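You operate a simulated robot arm through the tools that you are given. There is no shell and no other tool. Be economical: measure what you need, move in short steps, check, and stop when the job is done.

The job below is to be done with a simulated robot arm. You get a single attempt, and the scene is never put back.

## Task
Push the cart to the stand, brake it, load the beige cover and strap it taut.
Fine: press the strap clip on its stud, knob to the green band; brake on at the end.
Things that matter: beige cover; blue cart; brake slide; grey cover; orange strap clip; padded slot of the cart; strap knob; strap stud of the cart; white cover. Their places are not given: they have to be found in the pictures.

The check looks at the end state, three seconds after you hand in, the way a careful person would. Anything else that was tipped, shoved, dropped, spilled or broken makes it a failure. A push-on lid holds only when it is set on centred and level and pressed home; a screw cap is set on level and turned clockwise until tight.

## Robot
A 7-joint arm with a two-finger parallel gripper, fixed in place. Base frame: the origin is at the foot of the arm, x ahead of it, y to its left, z up. Readings come in mm, degrees, newtons and seconds.
With the tool pointing down near the work surface it reaches from about 440 to 920 mm from the base axis. Its first joint turns from -143.0 to 143.0 degrees. Payload 3 kg.
The tool frame sits at the grasp point between the pads (the TCP): z along the fingers, y along the line on which they close. The tips reach 30 mm beyond it. The gripper opens to 94 mm. The fingers are 28 mm wide and 10 mm thick; the gripper's body (50 by 96 mm) begins 55 mm behind the TCP.
Orientation is that of the tool frame in the base frame, as a unit quaternion [w, x, y, z]. With the fingers straight down and closing along the base's y, the tool's x points along the base's -x, its y along +y and its z along -z.

## Interface
- The arm moves only by the tool move_arm. Its argument "deltas" is one flat list of numbers, 7 for each row, row after row: the shift along the tool's x, y, z in mm, then the turn, a rotation vector about the tool's x, y, z in degrees, then the gripper command, from -1 (fully open) to 1 (shut), values between in proportion. In form: [dx, dy, dz, rx, ry, rz, fingers, dx, dy, dz, rx, ry, rz, fingers, ...]. A call has 1 to 8 rows; each row shifts and turns the commanded pose from where the row before left it, along the tool's axes as they then stand. Each row takes 0.2 s and may step no farther than 50 mm and 8.6 degrees from the row before; otherwise, or with a gripper value out of range, the whole call is refused. A pose out of reach is approached as far as the arm can. The call stops where the force on the tool passes 80 N (or 10 N more than at its start, if that is more) or the arm is blocked; 0.2 s more then pass. The fingers move at their own pace (about 72 mm/s each) and stop on an object; they squeeze with about 32 N. The grip force told is the motor's: it shows also when the fingers shut on nothing. Time passes only in rows, and 0.2 s behind the last, so rows that do not move let the fingers close. It gives the time, the measured TCP pose, the force on the tool (base axes), the opening and the grip force at its end, in the units of the frame above (readings bear some noise), with the torque about the TCP (base axes, N m) and any sound that the robot's microphone picked up.
- Cameras (640 x 400 px; columns grow to the right, rows downward): "scene" is fixed at [400, 650.1, 1439.9]; the picture's right is [-0.44, -0.90, 0.00], its down [-0.87, 0.42, -0.26] and it looks along [0.23, -0.11, -0.97] (base axes); focal length 214 px, centre (320, 200). "wrist" rides on the gripper at [76, 14, -102] in the tool frame; the picture's right is [-0.18, 0.98, 0.00], its down [-0.75, -0.14, -0.64] and it looks along [-0.63, -0.12, 0.77] (tool axes); focal length 243 px, centre (320, 200).
- capture(camera): a new picture of that camera. The clock stands still meanwhile.
- measure_at(camera, pixels): there is no depth. For up to 12 entries [column, row, z] of the newest picture of that camera ("zoom" is the newest enlarged one), the place [x, y] in the base frame at which the ray of that pixel passes the height z, good to about 3 mm. The clock stands still meanwhile.
- enlarge(camera, box): a new picture of the part [left, top, right, bottom] of that camera's present view, enlarged. The clock stands still meanwhile.
- sign_off(): hands the job in; it is judged then, once.

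Keep the steps short. Do not move on a guess: measure, check each grasp and each placing, and mend mistakes. In all there are 80 turns and 54 pictures (those below and enlarged ones count). Leave the gripper open and the arm clear of the work at the hand-in unless told otherwise, and finish with a single line.

The tools are called after "Call:" as name(argument=value, ...) on one line, values as JSON. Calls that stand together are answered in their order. move_arm: Moves the arm, as the interface text tells. Its arguments: {"type":"object","properties":{"deltas":{"type":"array","items":{"type":"number"}}},"required":["deltas"]} The other tools are called the same way: capture (camera) takes a picture; measure_at (camera, pixels) gives the place at which the rays of pixels pass given heights; enlarge (camera, box) takes an enlarged picture of a part of a camera's view; sign_off () hands the job in.

At the start:

```text
time_s: 0.0
tcp_pos: [539.3, 331.9, 1204.3]
tcp_rot: [0.0, -0.001, 1.0, -0.001]
wrist_force: [-0.1, -0.4, -0.5]
moment: [0.0, 0.01, 0.0]
width: 94.1
gripper_force: 0.1
```

scene: 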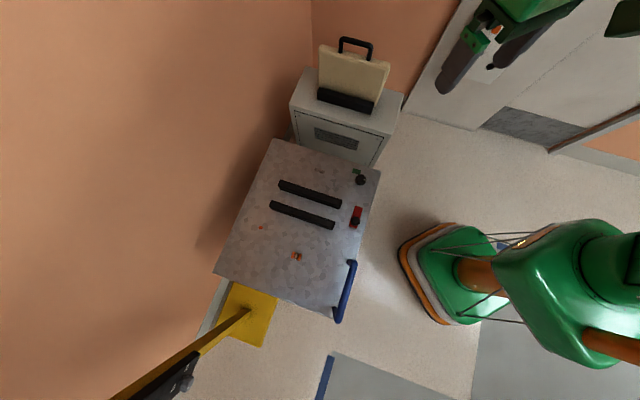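
wrist: 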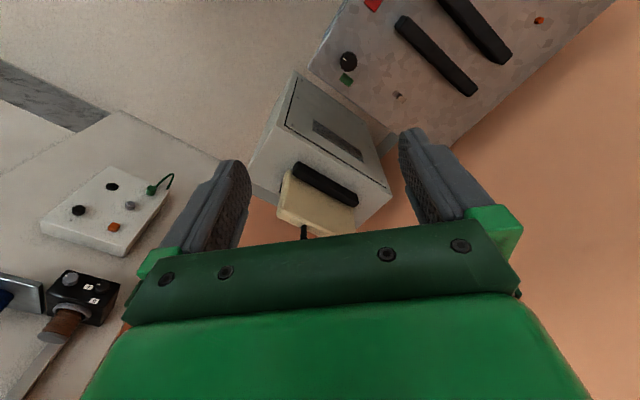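

I see the cart (table with two dark pads, blue handle) near (300,220) and a stand with the beige cover near (350,80). I'll enlarge both areas first.

Call:
enlarge(camera="scene", box=[200, 120, 400, 330])

Call:
enlarge(camera="scene", box=[270, 20, 430, 180])

Call:
capture(camera="scene")

```text
1.90 times, centred on (300, 225) of scene
```

zoom: 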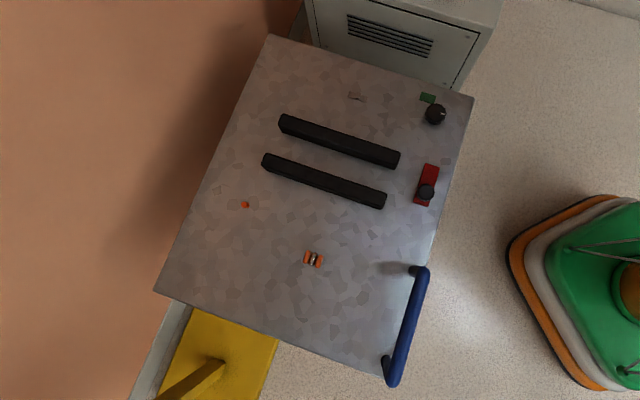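

```text
2.50 times, centred on (350, 100) of scene
```

zoom: 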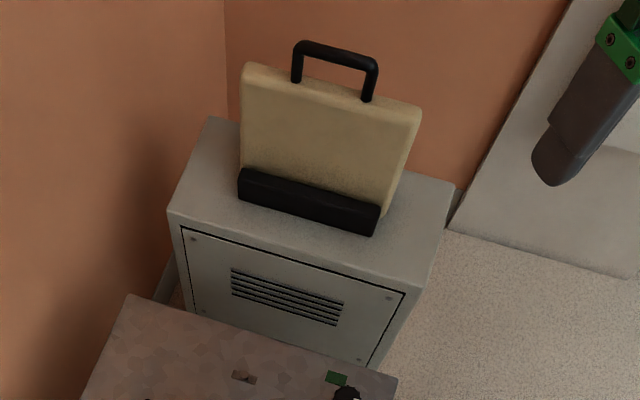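

```text
49 pictures are left
```

scene: 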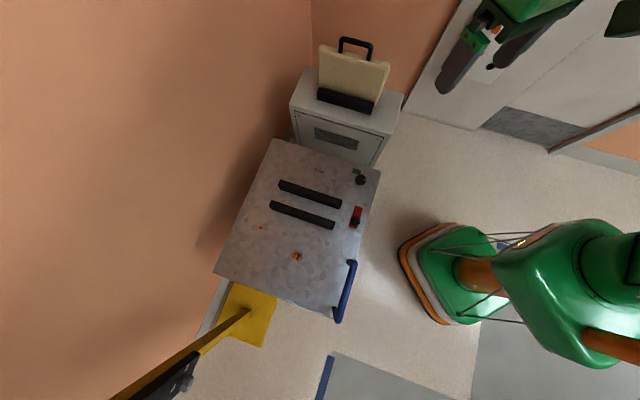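

The cart's height is unknown, so I'll triangulate by measuring the same features in both cameras at several heights.

Call:
capture(camera="wrist")

Call:
measure_at(camera="scene", pixels=[[361, 179, 0], [361, 179, 300], [361, 179, 600], [340, 205, 0], [340, 205, 300], [340, 205, 600], [318, 97, 300], [318, 97, 600], [374, 112, 300], [374, 112, 600], [297, 256, 300], [297, 256, 600]])

Call:
measure_at(camera="wrist", pixels=[[348, 62, 0], [348, 62, 300], [348, 62, 600], [405, 18, 0], [405, 18, 300], [405, 18, 600], [357, 200, 300], [357, 200, 600], [294, 168, 300], [294, 168, 600], [539, 20, 300], [539, 20, 600]])

```text
48 pictures are left
```

wrist: 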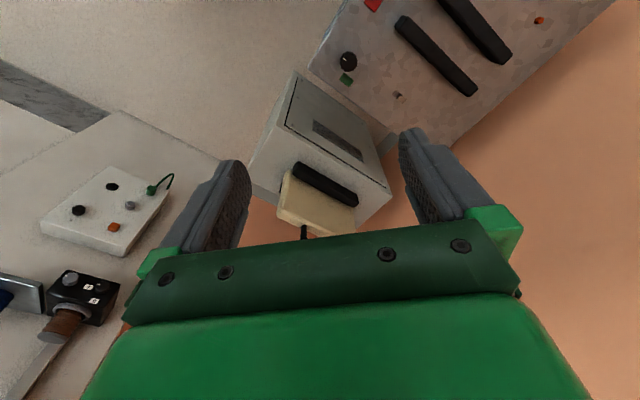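

```text
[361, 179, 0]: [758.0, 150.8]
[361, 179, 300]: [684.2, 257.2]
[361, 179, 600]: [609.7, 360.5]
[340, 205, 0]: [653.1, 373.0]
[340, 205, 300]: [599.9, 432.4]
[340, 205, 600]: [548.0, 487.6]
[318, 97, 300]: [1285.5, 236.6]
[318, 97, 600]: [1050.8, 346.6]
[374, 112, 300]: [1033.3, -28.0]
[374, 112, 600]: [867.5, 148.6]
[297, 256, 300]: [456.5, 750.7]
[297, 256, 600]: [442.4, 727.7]
```

```text
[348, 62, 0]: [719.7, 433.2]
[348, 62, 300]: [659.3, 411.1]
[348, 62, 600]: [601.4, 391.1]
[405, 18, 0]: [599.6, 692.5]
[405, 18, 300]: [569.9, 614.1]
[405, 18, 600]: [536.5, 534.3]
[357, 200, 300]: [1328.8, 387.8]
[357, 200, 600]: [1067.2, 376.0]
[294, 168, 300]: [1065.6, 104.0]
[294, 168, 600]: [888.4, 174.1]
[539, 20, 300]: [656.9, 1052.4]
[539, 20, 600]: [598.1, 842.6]
```

Call:
measure_at(camera="scene", pixels=[[277, 139, 665], [380, 170, 665], [333, 314, 665], [214, 275, 665], [291, 107, 620], [387, 138, 620], [402, 95, 620], [361, 179, 680], [355, 211, 670], [297, 256, 670], [262, 227, 670], [319, 171, 670]])

Call:
measure_at(camera="scene", pixels=[[341, 204, 700], [281, 183, 700], [334, 227, 700], [271, 204, 700], [355, 265, 720], [338, 318, 720], [340, 40, 900], [371, 45, 900], [318, 97, 650], [374, 112, 650], [388, 66, 850], [323, 47, 850]])

```text
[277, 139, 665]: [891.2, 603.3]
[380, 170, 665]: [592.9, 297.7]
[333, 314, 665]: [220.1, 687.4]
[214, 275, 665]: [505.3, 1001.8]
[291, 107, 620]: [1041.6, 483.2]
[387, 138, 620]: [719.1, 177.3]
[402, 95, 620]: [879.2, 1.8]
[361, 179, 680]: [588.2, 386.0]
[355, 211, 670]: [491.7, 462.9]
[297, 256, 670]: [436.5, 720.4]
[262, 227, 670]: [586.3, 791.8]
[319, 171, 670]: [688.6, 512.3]
```

```text
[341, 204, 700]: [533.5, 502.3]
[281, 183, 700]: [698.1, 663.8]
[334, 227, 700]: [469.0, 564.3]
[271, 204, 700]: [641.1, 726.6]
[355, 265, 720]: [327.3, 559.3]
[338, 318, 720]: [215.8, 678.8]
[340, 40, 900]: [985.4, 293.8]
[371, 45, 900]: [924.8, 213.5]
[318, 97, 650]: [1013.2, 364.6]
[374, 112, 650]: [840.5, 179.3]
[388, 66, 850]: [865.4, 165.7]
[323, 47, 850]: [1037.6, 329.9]
```

The cart top is at about z≈665, and the cart is turned about 45°. It sits roughly 180 mm short of the stand. Next I'll move above the rear of the cart at a safe height and look with the wrist camera.

Call:
move_arm(deltas=[30, 37, 15, 0, 0, 0, -1, 30, 37, 15, 0, 0, 0, -1, 30, 37, 15, 0, 0, 0, -1, 30, 37, 15, 0, 0, 0, -1, 30, 37, 15, 0, 0, 0, -1, 30, 37, 15, 0, 0, 0, -1, 30, 37, 15, 0, 0, 0, -1, 30, 37, 15, 0, 0, 0, -1])

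Call:
move_arm(deltas=[0, 0, 14, 0, 0, 7.4, -1, 0, 0, 14, 0, 0, 7.4, -1, 0, 0, 14, 0, 0, 7.4, -1, 0, 0, 14, 0, 0, 7.4, -1, 0, 0, 14, 0, 0, 7.4, -1, 0, 0, 14, 0, 0, 7.4, -1])

Call:
capture(camera="wrist")

```text
time_s: 1.8
tcp_pos: [298.0, 628.3, 1082.7]
tcp_rot: [0.0, -0.001, 1.0, 0.001]
wrist_force: [-0.2, -0.5, -0.3]
moment: [0.0, -0.02, -0.01]
width: 94.2
gripper_force: 0.1
```

```text
time_s: 3.2
tcp_pos: [298.3, 627.1, 998.0]
tcp_rot: [-0.001, 0.378, 0.926, -0.002]
wrist_force: [0.1, 0.2, 1.6]
moment: [0.0, 0.01, -0.01]
width: 94.0
gripper_force: 0.0
```

```text
47 pictures are left
```

wrist: 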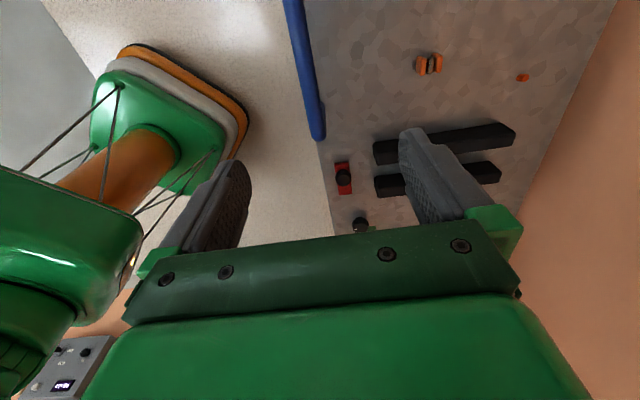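

Call:
measure_at(camera="wrist", pixels=[[429, 64, 650], [429, 64, 690], [522, 77, 650], [522, 77, 690], [344, 178, 650], [344, 178, 690], [361, 226, 650], [361, 226, 690], [322, 138, 720], [322, 138, 680], [374, 145, 690], [515, 128, 690]])

Call:
enlarge(camera="wrist", box=[270, 20, 560, 240])

Call:
enlarge(camera="scene", box=[200, 20, 420, 330])

```text
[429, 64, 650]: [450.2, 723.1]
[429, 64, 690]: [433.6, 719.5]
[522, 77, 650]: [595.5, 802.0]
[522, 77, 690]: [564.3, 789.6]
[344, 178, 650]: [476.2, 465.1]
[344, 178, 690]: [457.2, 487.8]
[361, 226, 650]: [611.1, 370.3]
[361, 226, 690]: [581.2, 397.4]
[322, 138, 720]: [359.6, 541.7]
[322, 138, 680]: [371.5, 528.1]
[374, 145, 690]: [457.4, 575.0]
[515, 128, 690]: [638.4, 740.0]
```

```text
1.82 times, centred on (415, 130) of wrist
```

zoom: 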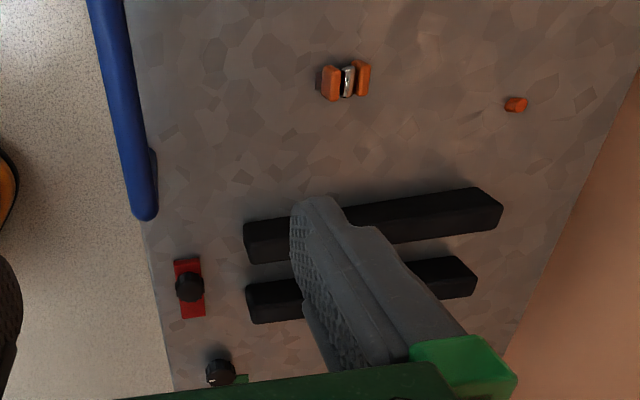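

```text
1.29 times, centred on (310, 175) of scene
```

zoom: 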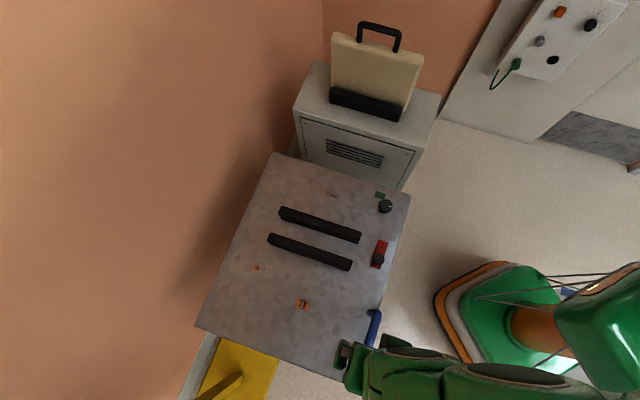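

I'll move closer to inspect the brake slide, the knob and the stud.

Call:
move_arm(deltas=[-32, 3, 33, 0, 0, 0, -1, -32, 3, 33, 0, 0, 0, -1, -32, 3, 33, 0, 0, 0, -1, -32, 3, 33, 0, 0, 0, -1, -32, 3, 33, 0, 0, 0, -1, -20, 3, 20, 0, 0, 0, -1])

Call:
capture(camera="wrist")

```text
time_s: 4.6
tcp_pos: [437.2, 516.1, 815.6]
tcp_rot: [0.001, 0.377, 0.926, 0.002]
wrist_force: [0.7, 0.6, -1.0]
moment: [-0.01, -0.01, 0.0]
width: 94.0
gripper_force: 0.0
```

```text
44 pictures are left
```

wrist: 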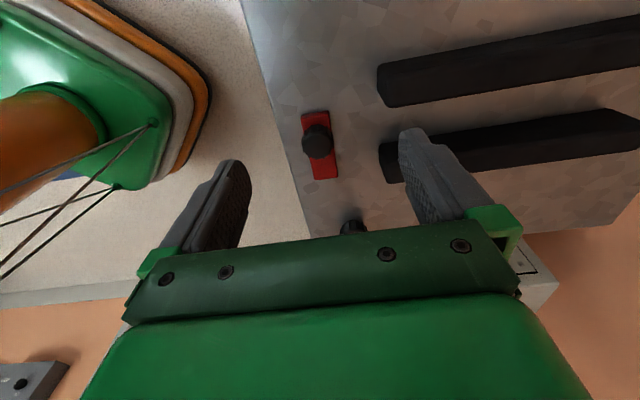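

Call:
enlarge(camera="wrist", box=[260, 90, 380, 240])

Call:
measure_at(camera="wrist", pixels=[[314, 111, 665], [324, 178, 665], [318, 143, 665], [318, 143, 690], [272, 101, 665], [300, 205, 665], [351, 225, 690], [379, 152, 690], [379, 67, 690], [380, 99, 690]])

```text
2.67 times, centred on (320, 165) of wrist
```

zoom: 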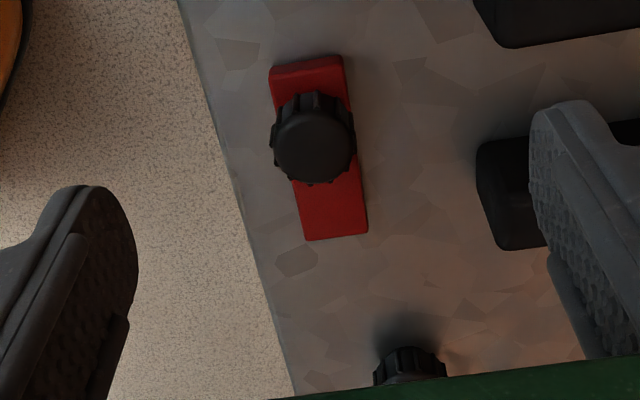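

```text
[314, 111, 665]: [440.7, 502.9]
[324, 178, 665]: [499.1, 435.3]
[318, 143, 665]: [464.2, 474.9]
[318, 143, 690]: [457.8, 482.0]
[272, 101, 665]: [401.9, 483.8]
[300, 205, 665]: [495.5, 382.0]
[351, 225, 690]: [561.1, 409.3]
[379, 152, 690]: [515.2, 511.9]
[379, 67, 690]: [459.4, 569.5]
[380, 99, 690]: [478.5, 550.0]
```

Call:
measure_at(camera="scene", pixels=[[250, 312, 0], [250, 312, 500], [180, 378, 500], [180, 378, 900], [180, 378, 1200], [360.5, 206.6, 670], [351.6, 228.7, 670], [356.3, 220.3, 690], [345, 290, 700], [345, 290, 740]])

Call:
move_arm(deltas=[45, -6, -10, 0, 0, 0, -1, 45, -6, -10, 0, 0, 0, -1, 45, -6, -10, 0, 0, 0, -1, 45, -6, -10, 0, 0, 0, -1, 45, -6, -10, 0, 0, 0, -1, 45, -6, 0, 0, 0, 0, -1])

Call:
capture(camera="wrist")

Call:
capture(camera="scene")

```text
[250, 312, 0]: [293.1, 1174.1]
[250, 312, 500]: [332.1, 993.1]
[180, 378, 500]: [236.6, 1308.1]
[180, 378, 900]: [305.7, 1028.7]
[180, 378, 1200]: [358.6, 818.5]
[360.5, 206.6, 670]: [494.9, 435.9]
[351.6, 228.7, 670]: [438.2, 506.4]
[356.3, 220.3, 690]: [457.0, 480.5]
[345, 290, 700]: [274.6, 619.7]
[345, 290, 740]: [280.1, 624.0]
```

```text
time_s: 6.0
tcp_pos: [220.4, 678.3, 863.5]
tcp_rot: [0.0, 0.378, 0.926, 0.001]
wrist_force: [0.1, 0.3, 0.0]
moment: [-0.02, 0.0, 0.02]
width: 94.2
gripper_force: 0.0
```

```text
42 pictures are left
```

wrist: 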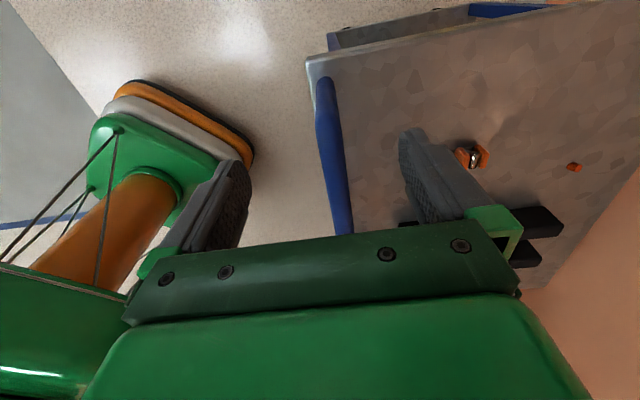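

```text
41 pictures are left
```

scene: 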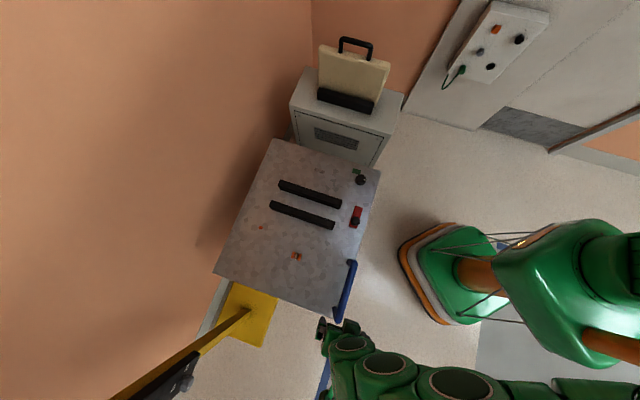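

Call:
measure_at(camera="wrist", pixels=[[325, 82, 690], [325, 82, 740], [343, 228, 690], [343, 228, 740], [333, 150, 690], [333, 150, 740], [472, 157, 670], [472, 157, 690], [575, 167, 670], [575, 167, 690], [307, 60, 665]])

Call:
measure_at(camera="scene", pixels=[[353, 263, 690], [353, 263, 740], [338, 317, 690], [338, 317, 740], [345, 292, 690], [345, 292, 740]])

Call:
enlarge(camera="wrist", box=[280, 50, 620, 250])

```text
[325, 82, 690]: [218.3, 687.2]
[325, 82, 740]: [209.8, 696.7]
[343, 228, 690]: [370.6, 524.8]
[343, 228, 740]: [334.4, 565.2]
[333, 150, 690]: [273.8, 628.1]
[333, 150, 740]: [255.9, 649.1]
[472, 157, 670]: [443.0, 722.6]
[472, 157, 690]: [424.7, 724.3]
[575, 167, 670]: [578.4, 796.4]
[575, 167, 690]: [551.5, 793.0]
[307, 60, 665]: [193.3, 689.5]
```

```text
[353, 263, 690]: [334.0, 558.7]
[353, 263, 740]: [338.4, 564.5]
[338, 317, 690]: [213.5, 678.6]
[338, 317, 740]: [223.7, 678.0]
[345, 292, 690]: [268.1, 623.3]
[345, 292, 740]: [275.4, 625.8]
```

```text
1.88 times, centred on (450, 150) of wrist
```

zoom: 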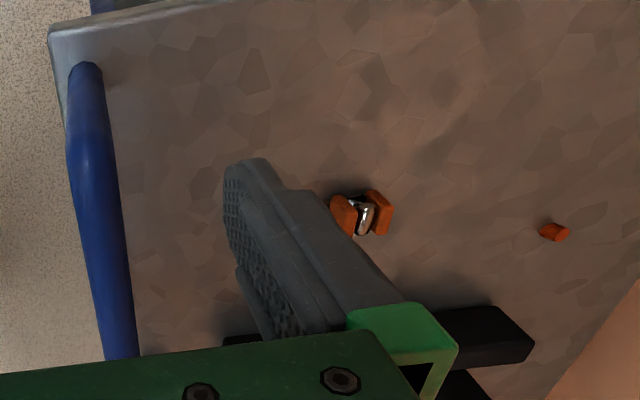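

The handle bar runs along the push direction on the cart's near edge, centred around (274,628,~735). I'll position over it and descend with open fingers.

Call:
move_arm(deltas=[-37, 1, 20, 0, 0, 1.1, -1, -36.5, 0.5, 30, 0, 0, 0, -1, 0, 0, 30, 0, 0, 0, -1, 0, 0, 30, 0, 0, 0, -1])

Call:
capture(camera="wrist")

```text
time_s: 7.0
tcp_pos: [277.8, 625.5, 755.2]
tcp_rot: [-0.001, 0.387, 0.922, 0.0]
wrist_force: [-0.5, 0.2, 0.7]
moment: [0.04, -0.02, -0.01]
width: 94.1
gripper_force: 0.2
```

```text
39 pictures are left
```

wrist: 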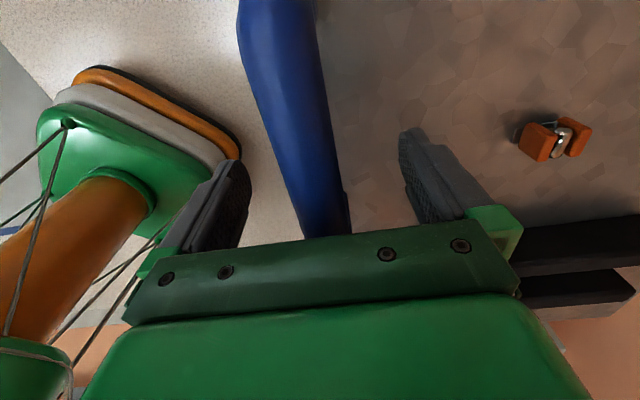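

The bar lies between the fingers. I'll lower 20 mm and close.

Call:
move_arm(deltas=[0, 0, 10, 0, 0, 0, -1, 0, 0, 10, 0, 0, 0, -1, 0, 0, 0, 0, 0, 0, 1, 0, 0, 0, 0, 0, 0, 1, 0, 0, 0, 0, 0, 0, 1])

```text
time_s: 8.2
tcp_pos: [277.6, 628.8, 736.3]
tcp_rot: [0.0, 0.387, 0.922, 0.005]
wrist_force: [36.0, 40.2, 1.0]
moment: [-1.95, 1.14, 0.57]
width: 25.9
gripper_force: 41.5
```

Gripped (25.9 mm), but there is a side force along +v because the bar is off-centre. I'll shift the tool toward it to relax.

Call:
move_arm(deltas=[0, 3, 0, 0, 0, 0, 1, 0, 3, 0, 0, 0, 0, 1])

Call:
capture(camera="wrist")

```text
time_s: 8.8
tcp_pos: [276.4, 628.2, 735.7]
tcp_rot: [0.0, 0.385, 0.923, -0.004]
wrist_force: [-11.3, -32.1, 25.2]
moment: [2.41, 0.69, 0.56]
width: 25.9
gripper_force: 44.9
stopped in row 2: the force on the tool passed its limit at 90 N (the readings are from after the stop); the commanded pose is now the measured one
```

```text
38 pictures are left
```

wrist: 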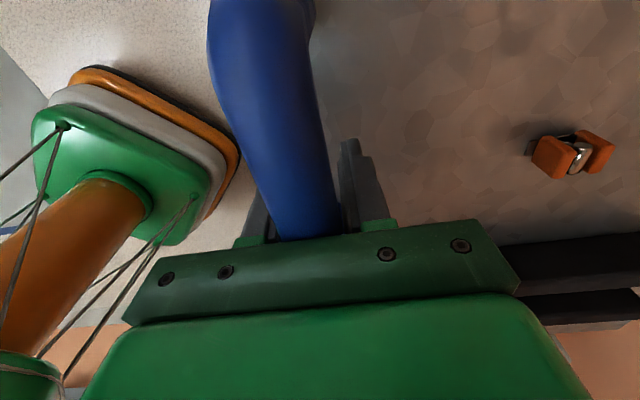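

The bar is firmly held. I'll try a small push forward (tool −x) to see whether the cart rolls.

Call:
move_arm(deltas=[-2, 0, 0, 0, 0, 0, 1, -3, 0, 0, 0, 0, 0, 1, -4, 0, 0, 0, 0, 0, 1])

```text
time_s: 9.6
tcp_pos: [281.3, 623.6, 735.5]
tcp_rot: [0.0, 0.385, 0.923, -0.003]
wrist_force: [-41.2, 24.7, 18.7]
moment: [-0.62, -1.4, 1.01]
width: 26.1
gripper_force: 45.3
```

Call:
move_arm(deltas=[-4, 0, 0, 0, 0, 0, 1, -5, 0, 0, 0, 0, 0, 1, -5, 0, 0, 0, 0, 0, 1, -5, 0, 0, 0, 0, 0, 1])

Call:
capture(camera="wrist")

```text
time_s: 10.4
tcp_pos: [289.2, 615.0, 735.3]
tcp_rot: [-0.001, 0.386, 0.922, -0.004]
wrist_force: [-10.3, -5.9, 16.8]
moment: [0.58, 0.02, 0.45]
width: 25.9
gripper_force: 45.1
stopped in row 3: the force on the tool passed its limit at 91 N (the readings are from after the stop); the commanded pose is now the measured one
```

```text
37 pictures are left
```

wrist: 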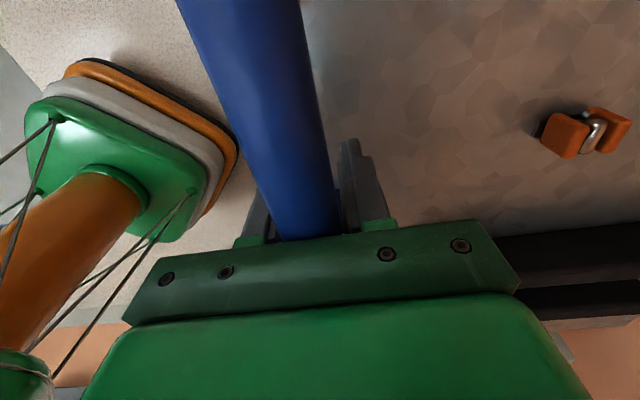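

The clip moved back in the wrist view by as much as the tool advanced. So the fingers are slipping along the bar and the cart is held, which suggests the brake is on. I'll release the handle, rise, and go to the brake slide's knob.

Call:
move_arm(deltas=[0, 0, 0, 0, 0, 0, -1, 0, 0, 0, 0, 0, 0, -1, 0, 0, -45, 0, 0, 0, -1, 0, 0, -45, 0, 0, 0, -1, -45, 5, 0, 0, 0, 0, -0.3, -45, 5, 0, 0, 0, 0, -0.3, -45, 5, 0, 0, 0, 0, -0.3, -45, 5, 0, 0, 0, 0, -0.3])

Call:
move_arm(deltas=[-33, 5.5, 30, 0, 0, 0, -0.3, 0, 0, 40, 0, 0, 0, -0.3])

Call:
capture(camera="wrist")

```text
time_s: 12.2
tcp_pos: [432.4, 499.8, 825.0]
tcp_rot: [0.0, 0.384, 0.923, -0.003]
wrist_force: [-0.4, -0.5, -0.8]
moment: [0.04, -0.03, 0.05]
width: 60.9
gripper_force: 0.0
```

```text
time_s: 12.8
tcp_pos: [458.2, 480.0, 756.4]
tcp_rot: [0.0, 0.385, 0.923, -0.003]
wrist_force: [0.7, 0.1, 0.6]
moment: [0.01, -0.02, -0.02]
width: 61.1
gripper_force: 0.1
```

```text
36 pictures are left
```

wrist: 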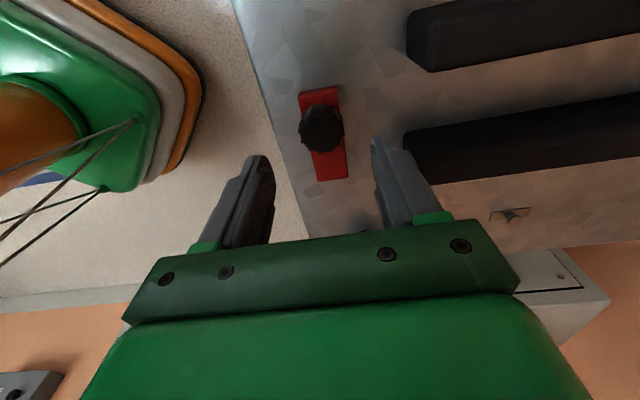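

Call:
measure_at(camera="wrist", pixels=[[321, 128, 690], [321, 128, 700], [319, 88, 672], [331, 180, 672], [512, 213, 672], [512, 213, 682]])

```text
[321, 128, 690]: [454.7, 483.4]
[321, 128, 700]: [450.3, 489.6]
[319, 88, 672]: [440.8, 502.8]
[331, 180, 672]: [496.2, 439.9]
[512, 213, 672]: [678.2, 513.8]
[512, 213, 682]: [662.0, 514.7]
```

The knob centre (455,483) is within 3 mm of the TCP and laterally centred. I'll lower and grip it.

Call:
move_arm(deltas=[3, 0, 25, 0, 0, 0, -0.3, 0, 0, 23, 0, 0, 0, -0.3, 0, 0, 0, 0, 0, 0, 1, 0, 0, 0, 0, 0, 0, 1])

```text
time_s: 13.8
tcp_pos: [457.1, 483.2, 710.0]
tcp_rot: [0.0, 0.385, 0.923, -0.003]
wrist_force: [-5.2, -5.4, -0.2]
moment: [0.24, -0.43, 0.01]
width: 31.2
gripper_force: 44.5
```

Gripped the knob (31 mm) with little side force. I'll slide it forward in small steps.

Call:
move_arm(deltas=[-5, 0, 0, 0, 0, 0, 1, -6, 0, 0, 0, 0, 0, 1, -7, 0, 0, 0, 0, 0, 1, -7, 0, 0, 0, 0, 0, 1, -7, 0, 0, 0, 0, 0, 1, -7, 0, 0, 0, 0, 0, 1])

Call:
capture(camera="wrist")

```text
time_s: 15.2
tcp_pos: [483.1, 456.4, 709.1]
tcp_rot: [0.0, 0.384, 0.923, -0.003]
wrist_force: [-0.5, 0.3, 0.6]
moment: [0.01, 0.01, -0.05]
width: 0.0
gripper_force: 33.1
```

```text
35 pictures are left
```

wrist: 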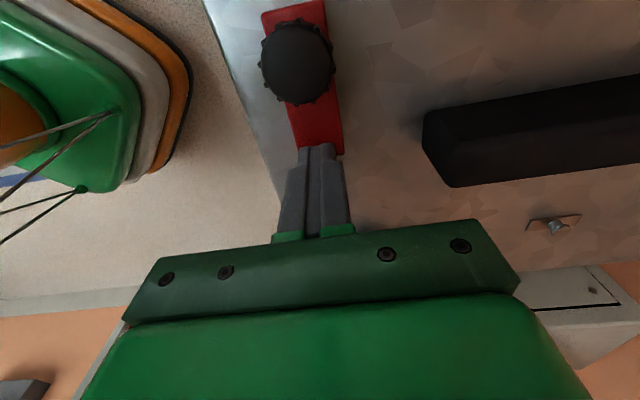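

Call:
measure_at(camera="wrist", pixels=[[297, 60, 690], [285, 18, 672], [320, 150, 672], [299, 50, 690], [297, 60, 700], [553, 225, 675]])

Call:
enlarge(camera="wrist", box=[220, 0, 380, 160])

```text
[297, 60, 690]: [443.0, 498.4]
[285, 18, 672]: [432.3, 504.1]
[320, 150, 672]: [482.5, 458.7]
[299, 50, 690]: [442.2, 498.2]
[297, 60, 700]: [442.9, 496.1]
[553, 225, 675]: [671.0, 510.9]
```

```text
2.50 times, centred on (300, 80) of wrist
```

zoom: 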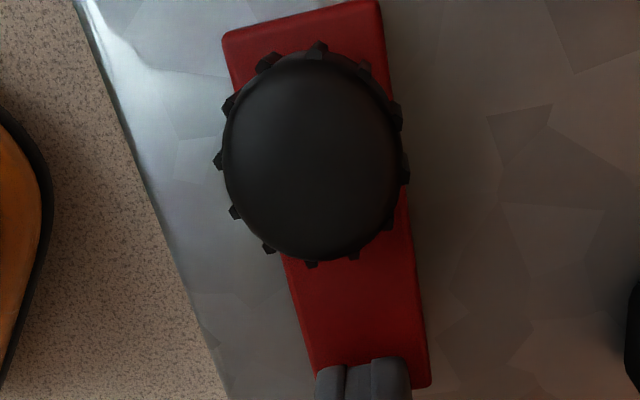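

Call:
move_arm(deltas=[0, 0, -47, 0, 0, 0, 1, 34.5, 0, 0, 0, 0, 0, 1, 0, 0, 0, 0, 0, 0, 1])

Call:
capture(camera="wrist")

```text
time_s: 16.0
tcp_pos: [458.7, 483.5, 752.6]
tcp_rot: [-0.001, 0.385, 0.923, -0.004]
wrist_force: [-0.4, -0.8, 0.8]
moment: [0.01, 0.03, 0.01]
width: 0.1
gripper_force: 32.9
```

```text
33 pictures are left
```

wrist: 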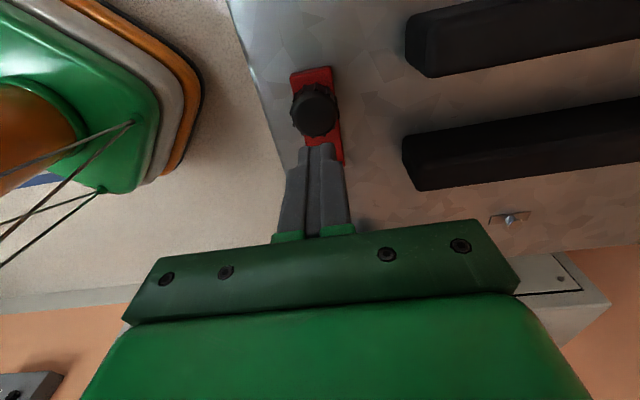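

Call:
measure_at(camera="wrist", pixels=[[310, 68, 672], [338, 163, 672], [315, 108, 690], [512, 216, 675], [404, 60, 690], [407, 170, 690]])

Call:
enlarge(camera="scene", box=[200, 120, 400, 330])

```text
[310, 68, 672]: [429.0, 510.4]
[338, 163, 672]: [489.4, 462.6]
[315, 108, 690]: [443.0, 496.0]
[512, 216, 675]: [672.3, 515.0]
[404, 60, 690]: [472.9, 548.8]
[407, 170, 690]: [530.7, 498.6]
```

```text
1.90 times, centred on (300, 225) of scene
```

zoom: 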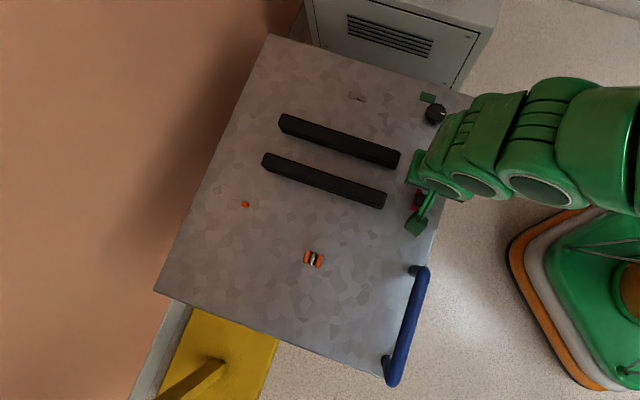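

The red slide with its knob has shifted about 18 mm rearward relative to the pads, and the cart itself is unmoved. I'll push it fully rearward with closed fingers from the front, to find its end stop.

Call:
move_arm(deltas=[-17, -2.5, 0, 0, 0, 0, 1, 0, 0, 22, 0, 0, 0, 1, 0, 0, 22, 0, 0, 0, 1, 4, 0, 0, 0, 0, 0, 1, 5, 0, 0, 0, 0, 0, 1, 5, 0, 0, 0, 0, 0, 1, 5, 0, 0, 0, 0, 0, 1])

```text
time_s: 17.6
tcp_pos: [455.7, 480.6, 710.0]
tcp_rot: [0.0, 0.386, 0.923, -0.004]
wrist_force: [0.9, 0.3, -0.1]
moment: [0.02, 0.01, 0.01]
width: 0.1
gripper_force: 33.1
```

Call:
move_arm(deltas=[5, 0, 0, 0, 0, 0, 1, 5, 0, 0, 0, 0, 0, 1, 5, 0, 0, 0, 0, 0, 1, 5, 0, 0, 0, 0, 0, 1])

Call:
capture(camera="wrist")

```text
time_s: 18.8
tcp_pos: [446.1, 491.1, 710.2]
tcp_rot: [0.002, 0.386, 0.923, -0.005]
wrist_force: [12.1, -20.6, 3.8]
moment: [-0.33, -0.04, 0.01]
width: 0.0
gripper_force: 33.3
stopped in row 4: the force on the tool passed its limit at 83 N (the readings are from after the stop); the commanded pose is now the measured one
```

```text
31 pictures are left
```

wrist: 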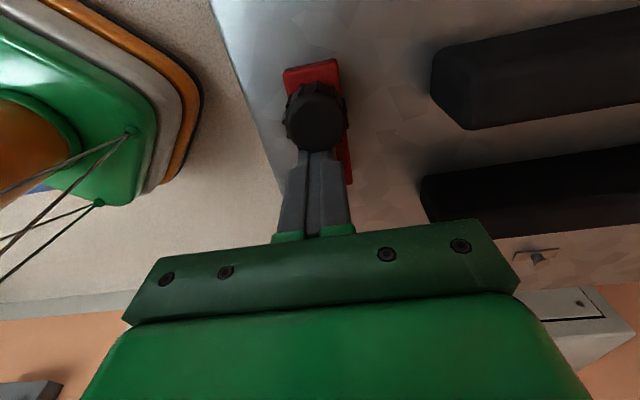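

Call:
measure_at(camera="wrist", pixels=[[316, 112, 690], [312, 62, 672], [345, 183, 672], [435, 88, 690], [431, 205, 690], [535, 256, 675]])

```text
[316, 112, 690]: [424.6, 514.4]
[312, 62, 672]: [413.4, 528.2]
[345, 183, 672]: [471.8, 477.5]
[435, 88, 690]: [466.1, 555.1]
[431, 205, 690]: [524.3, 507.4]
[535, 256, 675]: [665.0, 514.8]
```

Call:
move_arm(deltas=[-5, 0, -10, 0, 0, 0, 1, 0, 0, -45, 0, 0, 0, -1, 0, 0, -45, 0, 0, 0, -1, 45, -5, 0, 0, 0, 0, -1, 45, -5, 0, 0, 0, 0, -1, 45, -5, 0, 0, 0, 0, -1, 45, -5, 0, 0, 0, 0, -1, 30, -5, 0, 0, 0, 0, -1])

Call:
enlarge(camera="scene", box=[200, 120, 400, 330])

```text
time_s: 20.6
tcp_pos: [283.8, 623.8, 806.1]
tcp_rot: [0.001, 0.387, 0.922, -0.006]
wrist_force: [-0.6, -1.2, 0.6]
moment: [-0.02, 0.0, -0.01]
width: 94.0
gripper_force: 0.0
```

```text
1.90 times, centred on (300, 225) of scene
```

zoom: 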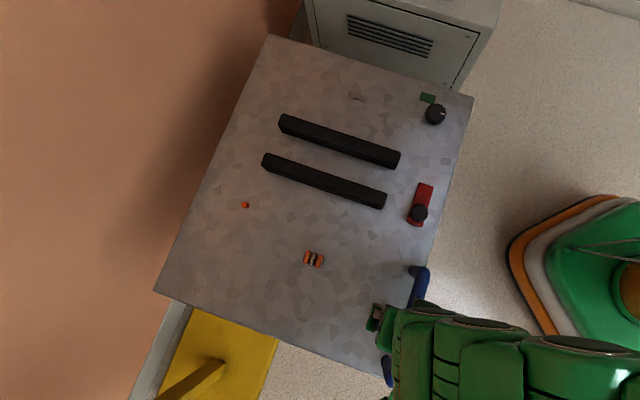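

The cart is unmoved, and the whole red slide is now about 43 mm further rear. I'll grip the handle again and test a push.

Call:
move_arm(deltas=[0, -2.2, 35, 0, 0, 0, -1, 0, 0, 36, 0, 0, 0, -1, 0, 0, 0, 0, 0, 0, 1, 0, 0, 0, 0, 0, 0, 1, 0, 0, 0, 0, 0, 0, 1, -3, 0, 0, 0, 0, 0, 1, -4, 0, 0, 0, 0, 0, 1, -4, 0, 0, 0, 0, 0, 1])

Call:
capture(camera="wrist")

```text
time_s: 22.4
tcp_pos: [290.1, 611.4, 740.2]
tcp_rot: [0.001, 0.386, 0.923, -0.004]
wrist_force: [44.4, 46.4, -1.0]
moment: [-1.55, 2.06, 0.32]
width: 30.2
gripper_force: 31.9
```

```text
29 pictures are left
```

wrist: 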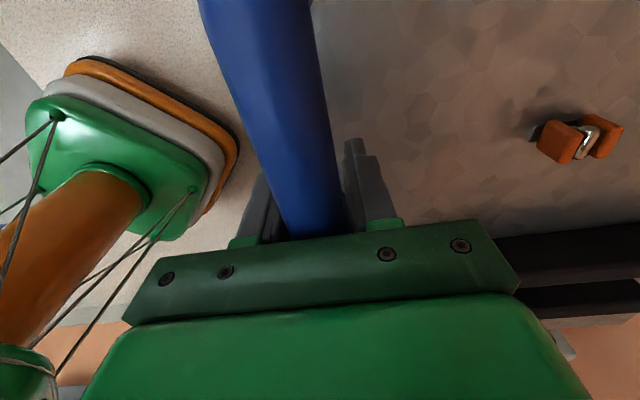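

Side force of 64 N along +v, so I'll ease +y 2 mm and then push in small steps.

Call:
move_arm(deltas=[0, 1.5, 0, 0, 0, 0, 1, 0, 1, 0, 0, 0, 0, 1])

Call:
move_arm(deltas=[-3, 0, 0, 0, 0, 0, 1, -4, 0, 0, 0, 0, 0, 1, -5, 0, 0, 0, 0, 0, 1, -5, 0, 0, 0, 0, 0, 1])

Call:
capture(camera="wrist")

```text
time_s: 23.0
tcp_pos: [291.7, 612.3, 740.0]
tcp_rot: [0.0, 0.386, 0.923, -0.005]
wrist_force: [33.3, 36.8, 21.6]
moment: [-1.54, 1.08, 0.57]
width: 26.3
gripper_force: 45.5
```

```text
time_s: 24.0
tcp_pos: [303.7, 601.2, 739.3]
tcp_rot: [0.001, 0.386, 0.922, -0.005]
wrist_force: [23.6, 25.7, 24.6]
moment: [-0.73, 1.14, 0.59]
width: 26.3
gripper_force: 44.7
```

```text
28 pictures are left
```

wrist: 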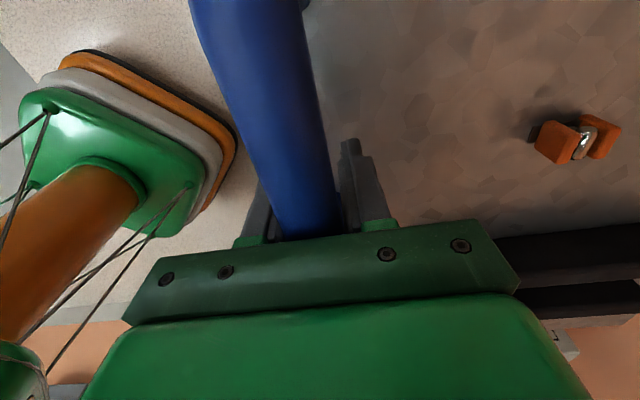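

The clip stays put relative to the tool, so the cart now rolls (brake off is rear, on is front). I'll keep pushing about 100 mm.

Call:
move_arm(deltas=[-6, 0, 0, 0, 0, 0, 1, -8, 0, 0, 0, 0, 0, 1, -8, 0, 0, 0, 0, 0, 1, -8, 0, 0, 0, 0, 0, 1, -8, 0, 0, 0, 0, 0, 1, -8, 0, 0, 0, 0, 0, 1, -8, 0, 0, 0, 0, 0, 1, -8, 0, 0, 0, 0, 0, 1])

Call:
move_arm(deltas=[-8, 0, 0, 0, 0, 0, 1, -8, 0, 0, 0, 0, 0, 1, -8, 0, 0, 0, 0, 0, 1, -8, 0, 0, 0, 0, 0, 1, -6, 0, 0, 0, 0, 0, 1])

Call:
enlarge(camera="scene", box=[200, 40, 420, 260])

```text
time_s: 25.8
tcp_pos: [347.8, 557.1, 739.1]
tcp_rot: [0.001, 0.386, 0.923, -0.005]
wrist_force: [39.6, 36.7, 22.9]
moment: [-1.29, 1.59, 0.48]
width: 26.3
gripper_force: 45.0
```

```text
time_s: 27.0
tcp_pos: [374.6, 530.3, 738.1]
tcp_rot: [0.0, 0.387, 0.922, -0.006]
wrist_force: [48.9, 46.2, 12.2]
moment: [-1.29, 2.48, 0.47]
width: 26.3
gripper_force: 45.0
```

```text
1.82 times, centred on (310, 150) of scene
```

zoom: 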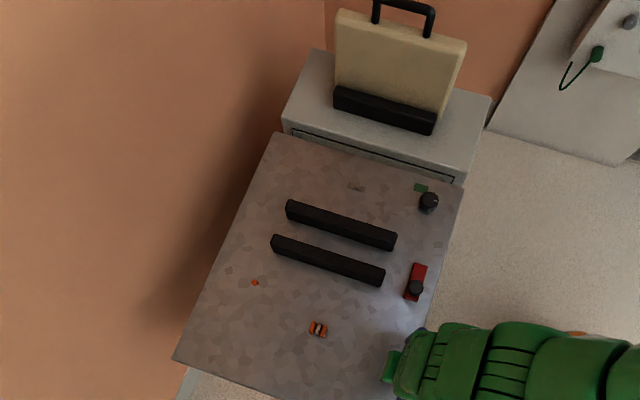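

The cart has moved about 120 mm. I need accurate stand geometry before closing the rest, so I'll release the handle and view the stand from above.

Call:
move_arm(deltas=[0, 2, 0, 0, 0, 0, 1, 0, 0, 0, 0, 0, 0, -1, 0, 0, 0, 0, 0, 0, -1, 0, 0, -45, 0, 0, 0, -1, 0, 0, -45, 0, 0, 0, -1, -25, 0, -40, 0, 0, 0, -1, -25, 0, -40, 0, 0, 0, -1, -25, 0, -40, 0, 0, 0, -1])

Call:
move_arm(deltas=[-40, 5, -20, 0, 0, 0, -1, -40, 5, 0, 0, 0, 0, -1])

Call:
capture(camera="wrist")

Call:
capture(camera="scene")

```text
time_s: 28.8
tcp_pos: [429.7, 479.9, 948.6]
tcp_rot: [0.002, 0.387, 0.922, -0.005]
wrist_force: [0.0, -0.2, -0.2]
moment: [-0.02, 0.01, 0.02]
width: 94.1
gripper_force: 0.1
```

```text
time_s: 29.4
tcp_pos: [492.7, 430.7, 969.2]
tcp_rot: [0.001, 0.387, 0.922, -0.006]
wrist_force: [0.1, -0.2, 0.2]
moment: [0.0, 0.0, -0.01]
width: 94.5
gripper_force: 0.1
```

```text
26 pictures are left
```

wrist: 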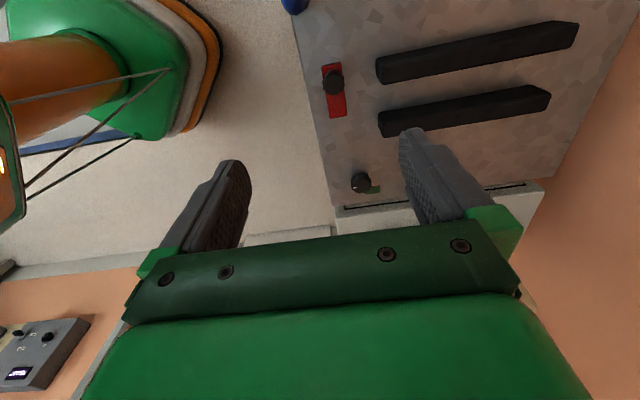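

```text
25 pictures are left
```

scene: 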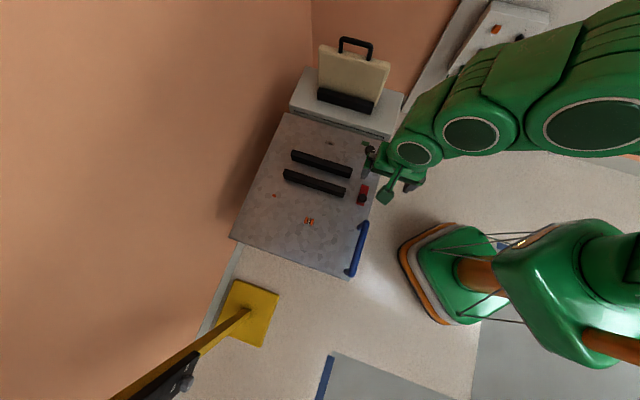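

Call:
measure_at(camera="wrist", pixels=[[545, 184, 560], [545, 184, 620], [545, 184, 680], [556, 178, 668], [334, 206, 668], [332, 80, 690], [361, 183, 690], [374, 188, 668], [334, 117, 672], [380, 125, 690], [550, 97, 690]])

Call:
measure_at(camera="scene", pixels=[[290, 107, 560], [290, 107, 620], [290, 107, 680], [285, 113, 668], [388, 140, 560], [388, 140, 620], [309, 221, 670], [274, 196, 670], [330, 144, 675], [368, 144, 668], [362, 192, 690], [355, 42, 880]])

Call:
enlarge(camera="scene", box=[270, 20, 410, 160])

```text
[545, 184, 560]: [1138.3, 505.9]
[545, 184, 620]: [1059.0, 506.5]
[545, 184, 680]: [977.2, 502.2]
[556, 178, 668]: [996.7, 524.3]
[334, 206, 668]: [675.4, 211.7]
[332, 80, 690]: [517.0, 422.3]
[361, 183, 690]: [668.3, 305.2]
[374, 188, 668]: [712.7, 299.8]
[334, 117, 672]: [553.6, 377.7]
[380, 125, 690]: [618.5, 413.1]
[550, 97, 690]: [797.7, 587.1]
```

```text
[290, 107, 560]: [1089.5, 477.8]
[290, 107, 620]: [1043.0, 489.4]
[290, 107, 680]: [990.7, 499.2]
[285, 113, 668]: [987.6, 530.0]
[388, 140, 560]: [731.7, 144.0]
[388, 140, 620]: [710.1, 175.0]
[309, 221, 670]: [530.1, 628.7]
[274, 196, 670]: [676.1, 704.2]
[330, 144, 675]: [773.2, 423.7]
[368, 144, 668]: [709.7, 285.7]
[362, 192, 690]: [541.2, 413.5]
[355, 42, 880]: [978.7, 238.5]
```

```text
2.86 times, centred on (340, 90) of scene
```

zoom: 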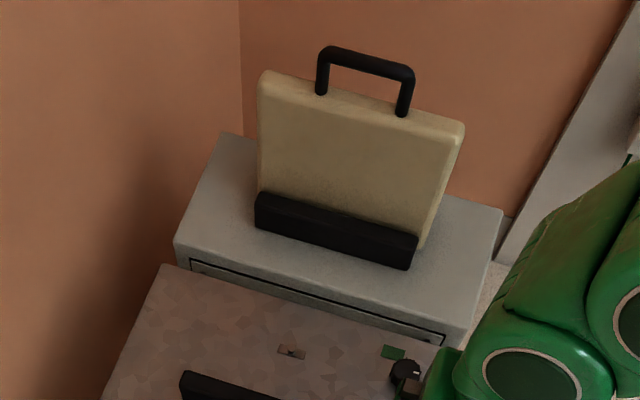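

The stand top is about the same height as the cart top, and the gap is about 37 mm. I'll return to the handle, regrip and push about 25 mm, watching the force along the travel.

Call:
move_arm(deltas=[40, -3, 15, 0, 0, 0, -1, 40, -3, 25, 0, 0, 0, -1, 40, -3, 28, 0, 0, 0, -1, 35, -2, 35, 0, 0, 0, -1, 0, 0, 40, 0, 0, 0, -1, 0, 0, 40, 0, 0, 0, -1, 0, 0, 40, 0, 0, 0, -1, 0, 0, 9, 0, 0, 0, -1])

Call:
move_arm(deltas=[0, 0, 0, 0, 0, 0, 1, 0, 0, 0, 0, 0, 0, 1, 0, 0, 0, 0, 0, 0, 1])

```text
time_s: 31.2
tcp_pos: [374.2, 528.7, 737.1]
tcp_rot: [0.0, 0.387, 0.922, -0.005]
wrist_force: [0.8, 0.7, -0.1]
moment: [-0.05, -0.01, 0.01]
width: 94.0
gripper_force: 0.0
```

```text
time_s: 32.0
tcp_pos: [375.4, 530.2, 737.1]
tcp_rot: [0.001, 0.386, 0.923, -0.005]
wrist_force: [23.1, 20.0, -10.8]
moment: [-0.73, 1.16, 0.56]
width: 26.5
gripper_force: 40.7
```

Call:
move_arm(deltas=[-3, 1, 0, 0, 0, 0, 1, -5, 0.5, 0, 0, 0, 0, 1, -5, 0.3, 0, 0, 0, 0, 1, -5, 0.3, 0, 0, 0, 0, 1, -4, 0, 0, 0, 0, 0, 1, -3, 0, 0, 0, 0, 0, 1, 0, 0, 0, 0, 0, 0, 1])

Call:
enlarge(camera="scene", box=[270, 80, 410, 160])

```text
time_s: 33.6
tcp_pos: [392.4, 512.2, 735.5]
tcp_rot: [0.001, 0.386, 0.922, -0.006]
wrist_force: [-20.0, -21.5, 6.5]
moment: [0.59, -1.17, 0.6]
width: 26.0
gripper_force: 44.8
```

```text
4.57 times, centred on (340, 120) of scene
```

zoom: 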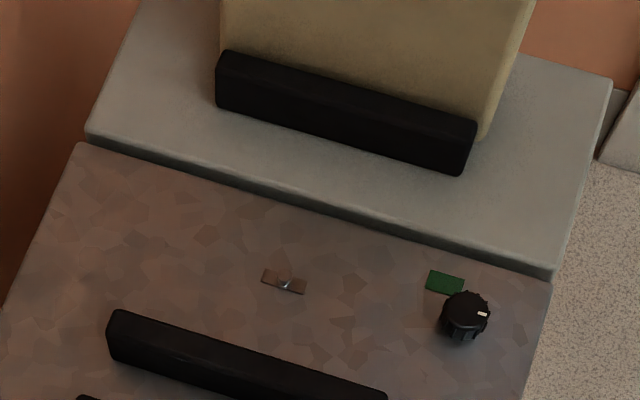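

The gap is about 12 mm now. I'll creep in 2 mm steps.

Call:
move_arm(deltas=[-2, -0.8, 0, 0, 0, 0, 1, -2, 0, 0, 0, 0, 0, 1, -2, 0, 0, 0, 0, 0, 1, -1, 0, 0, 0, 0, 0, 1, 0, 0, 0, 0, 0, 0, 1])

Call:
enlarge(camera="scene", box=[270, 80, 410, 160])

```text
time_s: 34.8
tcp_pos: [397.1, 508.2, 737.3]
tcp_rot: [0.001, 0.387, 0.922, -0.006]
wrist_force: [-6.3, -2.0, -34.0]
moment: [0.04, -0.3, 0.59]
width: 26.3
gripper_force: 45.1
```

```text
4.57 times, centred on (340, 120) of scene
```

zoom: 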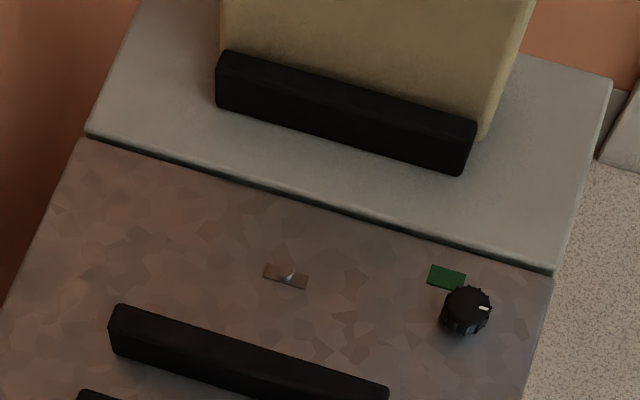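

Call:
move_arm(deltas=[-1.5, 0, 0, 0, 0, 0, 1, -1.5, 0, 0, 0, 0, 0, 1, 0, 0, 0, 0, 0, 0, 1])

```text
time_s: 35.6
tcp_pos: [397.4, 506.2, 738.0]
tcp_rot: [0.0, 0.386, 0.922, -0.006]
wrist_force: [-36.4, 2.0, -13.0]
moment: [-0.05, -1.55, 0.57]
width: 26.5
gripper_force: 45.7
```

A 27 N contact force along the travel shows the cart touches the stand. I'll release the handle, rise, and go behind the brake knob with closed fingers.

Call:
move_arm(deltas=[0.5, 0, 0, 0, 0, 0, -1, 0, 0, 0, 0, 0, 0, -1, 0, 0, -40, 0, 0, 0, -1, 0, 0, -40, 0, 0, 0, -1, -42, 9, 0, 0, 0, 0, -1, -42, 9, 0, 0, 0, 0, 1, -40, 8, 0, 0, 0, 0, 1, 0, 0, 20, 0, 0, 0, 1])

Call:
capture(camera="wrist")

```text
time_s: 37.4
tcp_pos: [504.3, 436.0, 796.9]
tcp_rot: [0.0, 0.386, 0.922, -0.006]
wrist_force: [0.3, 0.4, -0.4]
moment: [0.01, -0.02, 0.01]
width: 0.1
gripper_force: 16.2
```

```text
21 pictures are left
```

wrist: 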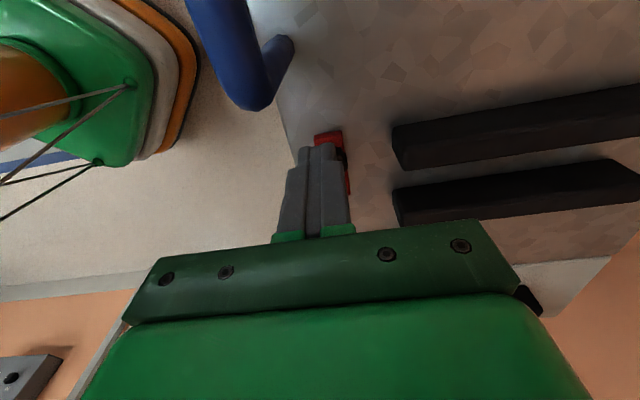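

Call:
measure_at(camera="wrist", pixels=[[328, 134, 672], [350, 192, 672], [400, 205, 690], [395, 130, 690]])

```text
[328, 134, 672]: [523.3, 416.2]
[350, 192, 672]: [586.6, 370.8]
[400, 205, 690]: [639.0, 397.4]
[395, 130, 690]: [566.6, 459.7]
```

Call:
move_arm(deltas=[0, 0, 45, 0, 0, 0, 1, 0, 0, 42, 0, 0, 0, 1, -8, 0, 0, 0, 0, 0, 1, -8, 0, 0, 0, 0, 0, 1, -8, 0, 0, 0, 0, 0, 1, -8, 0, 0, 0, 0, 0, 1, -7, 0, 0, 0, 0, 0, 1, -7, 0, 0, 0, 0, 0, 1])

```text
time_s: 39.2
tcp_pos: [537.4, 402.6, 710.7]
tcp_rot: [0.001, 0.386, 0.923, -0.004]
wrist_force: [-0.4, 1.1, -0.4]
moment: [0.02, -0.01, 0.03]
width: 0.0
gripper_force: 31.8
```

Call:
move_arm(deltas=[-3, 0, 0, 0, 0, 0, 1, -3, 0, 0, 0, 0, 0, 1, -2, 0, 0, 0, 0, 0, 1, -2, 0, 0, 0, 0, 0, 1])

```text
time_s: 40.2
tcp_pos: [545.3, 394.8, 712.3]
tcp_rot: [0.001, 0.386, 0.922, -0.004]
wrist_force: [0.6, 0.5, -0.4]
moment: [-0.01, 0.03, -0.01]
width: 0.0
gripper_force: 31.7
```

Call:
move_arm(deltas=[-2, 0, 0, 0, 0, 0, 1, -2, 0, 0, 0, 0, 0, 1, -2, 0, 0, 0, 0, 0, 1, -2, 0, 0, 0, 0, 0, 1])

Call:
capture(camera="wrist")

```text
time_s: 41.2
tcp_pos: [549.6, 392.2, 711.5]
tcp_rot: [0.0, 0.386, 0.923, -0.006]
wrist_force: [-16.7, 19.4, -5.8]
moment: [0.63, 0.51, 0.03]
width: 0.1
gripper_force: 32.0
```

```text
20 pictures are left
```

wrist: 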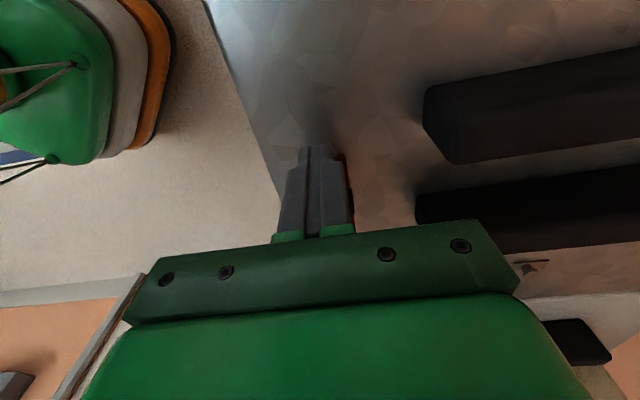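

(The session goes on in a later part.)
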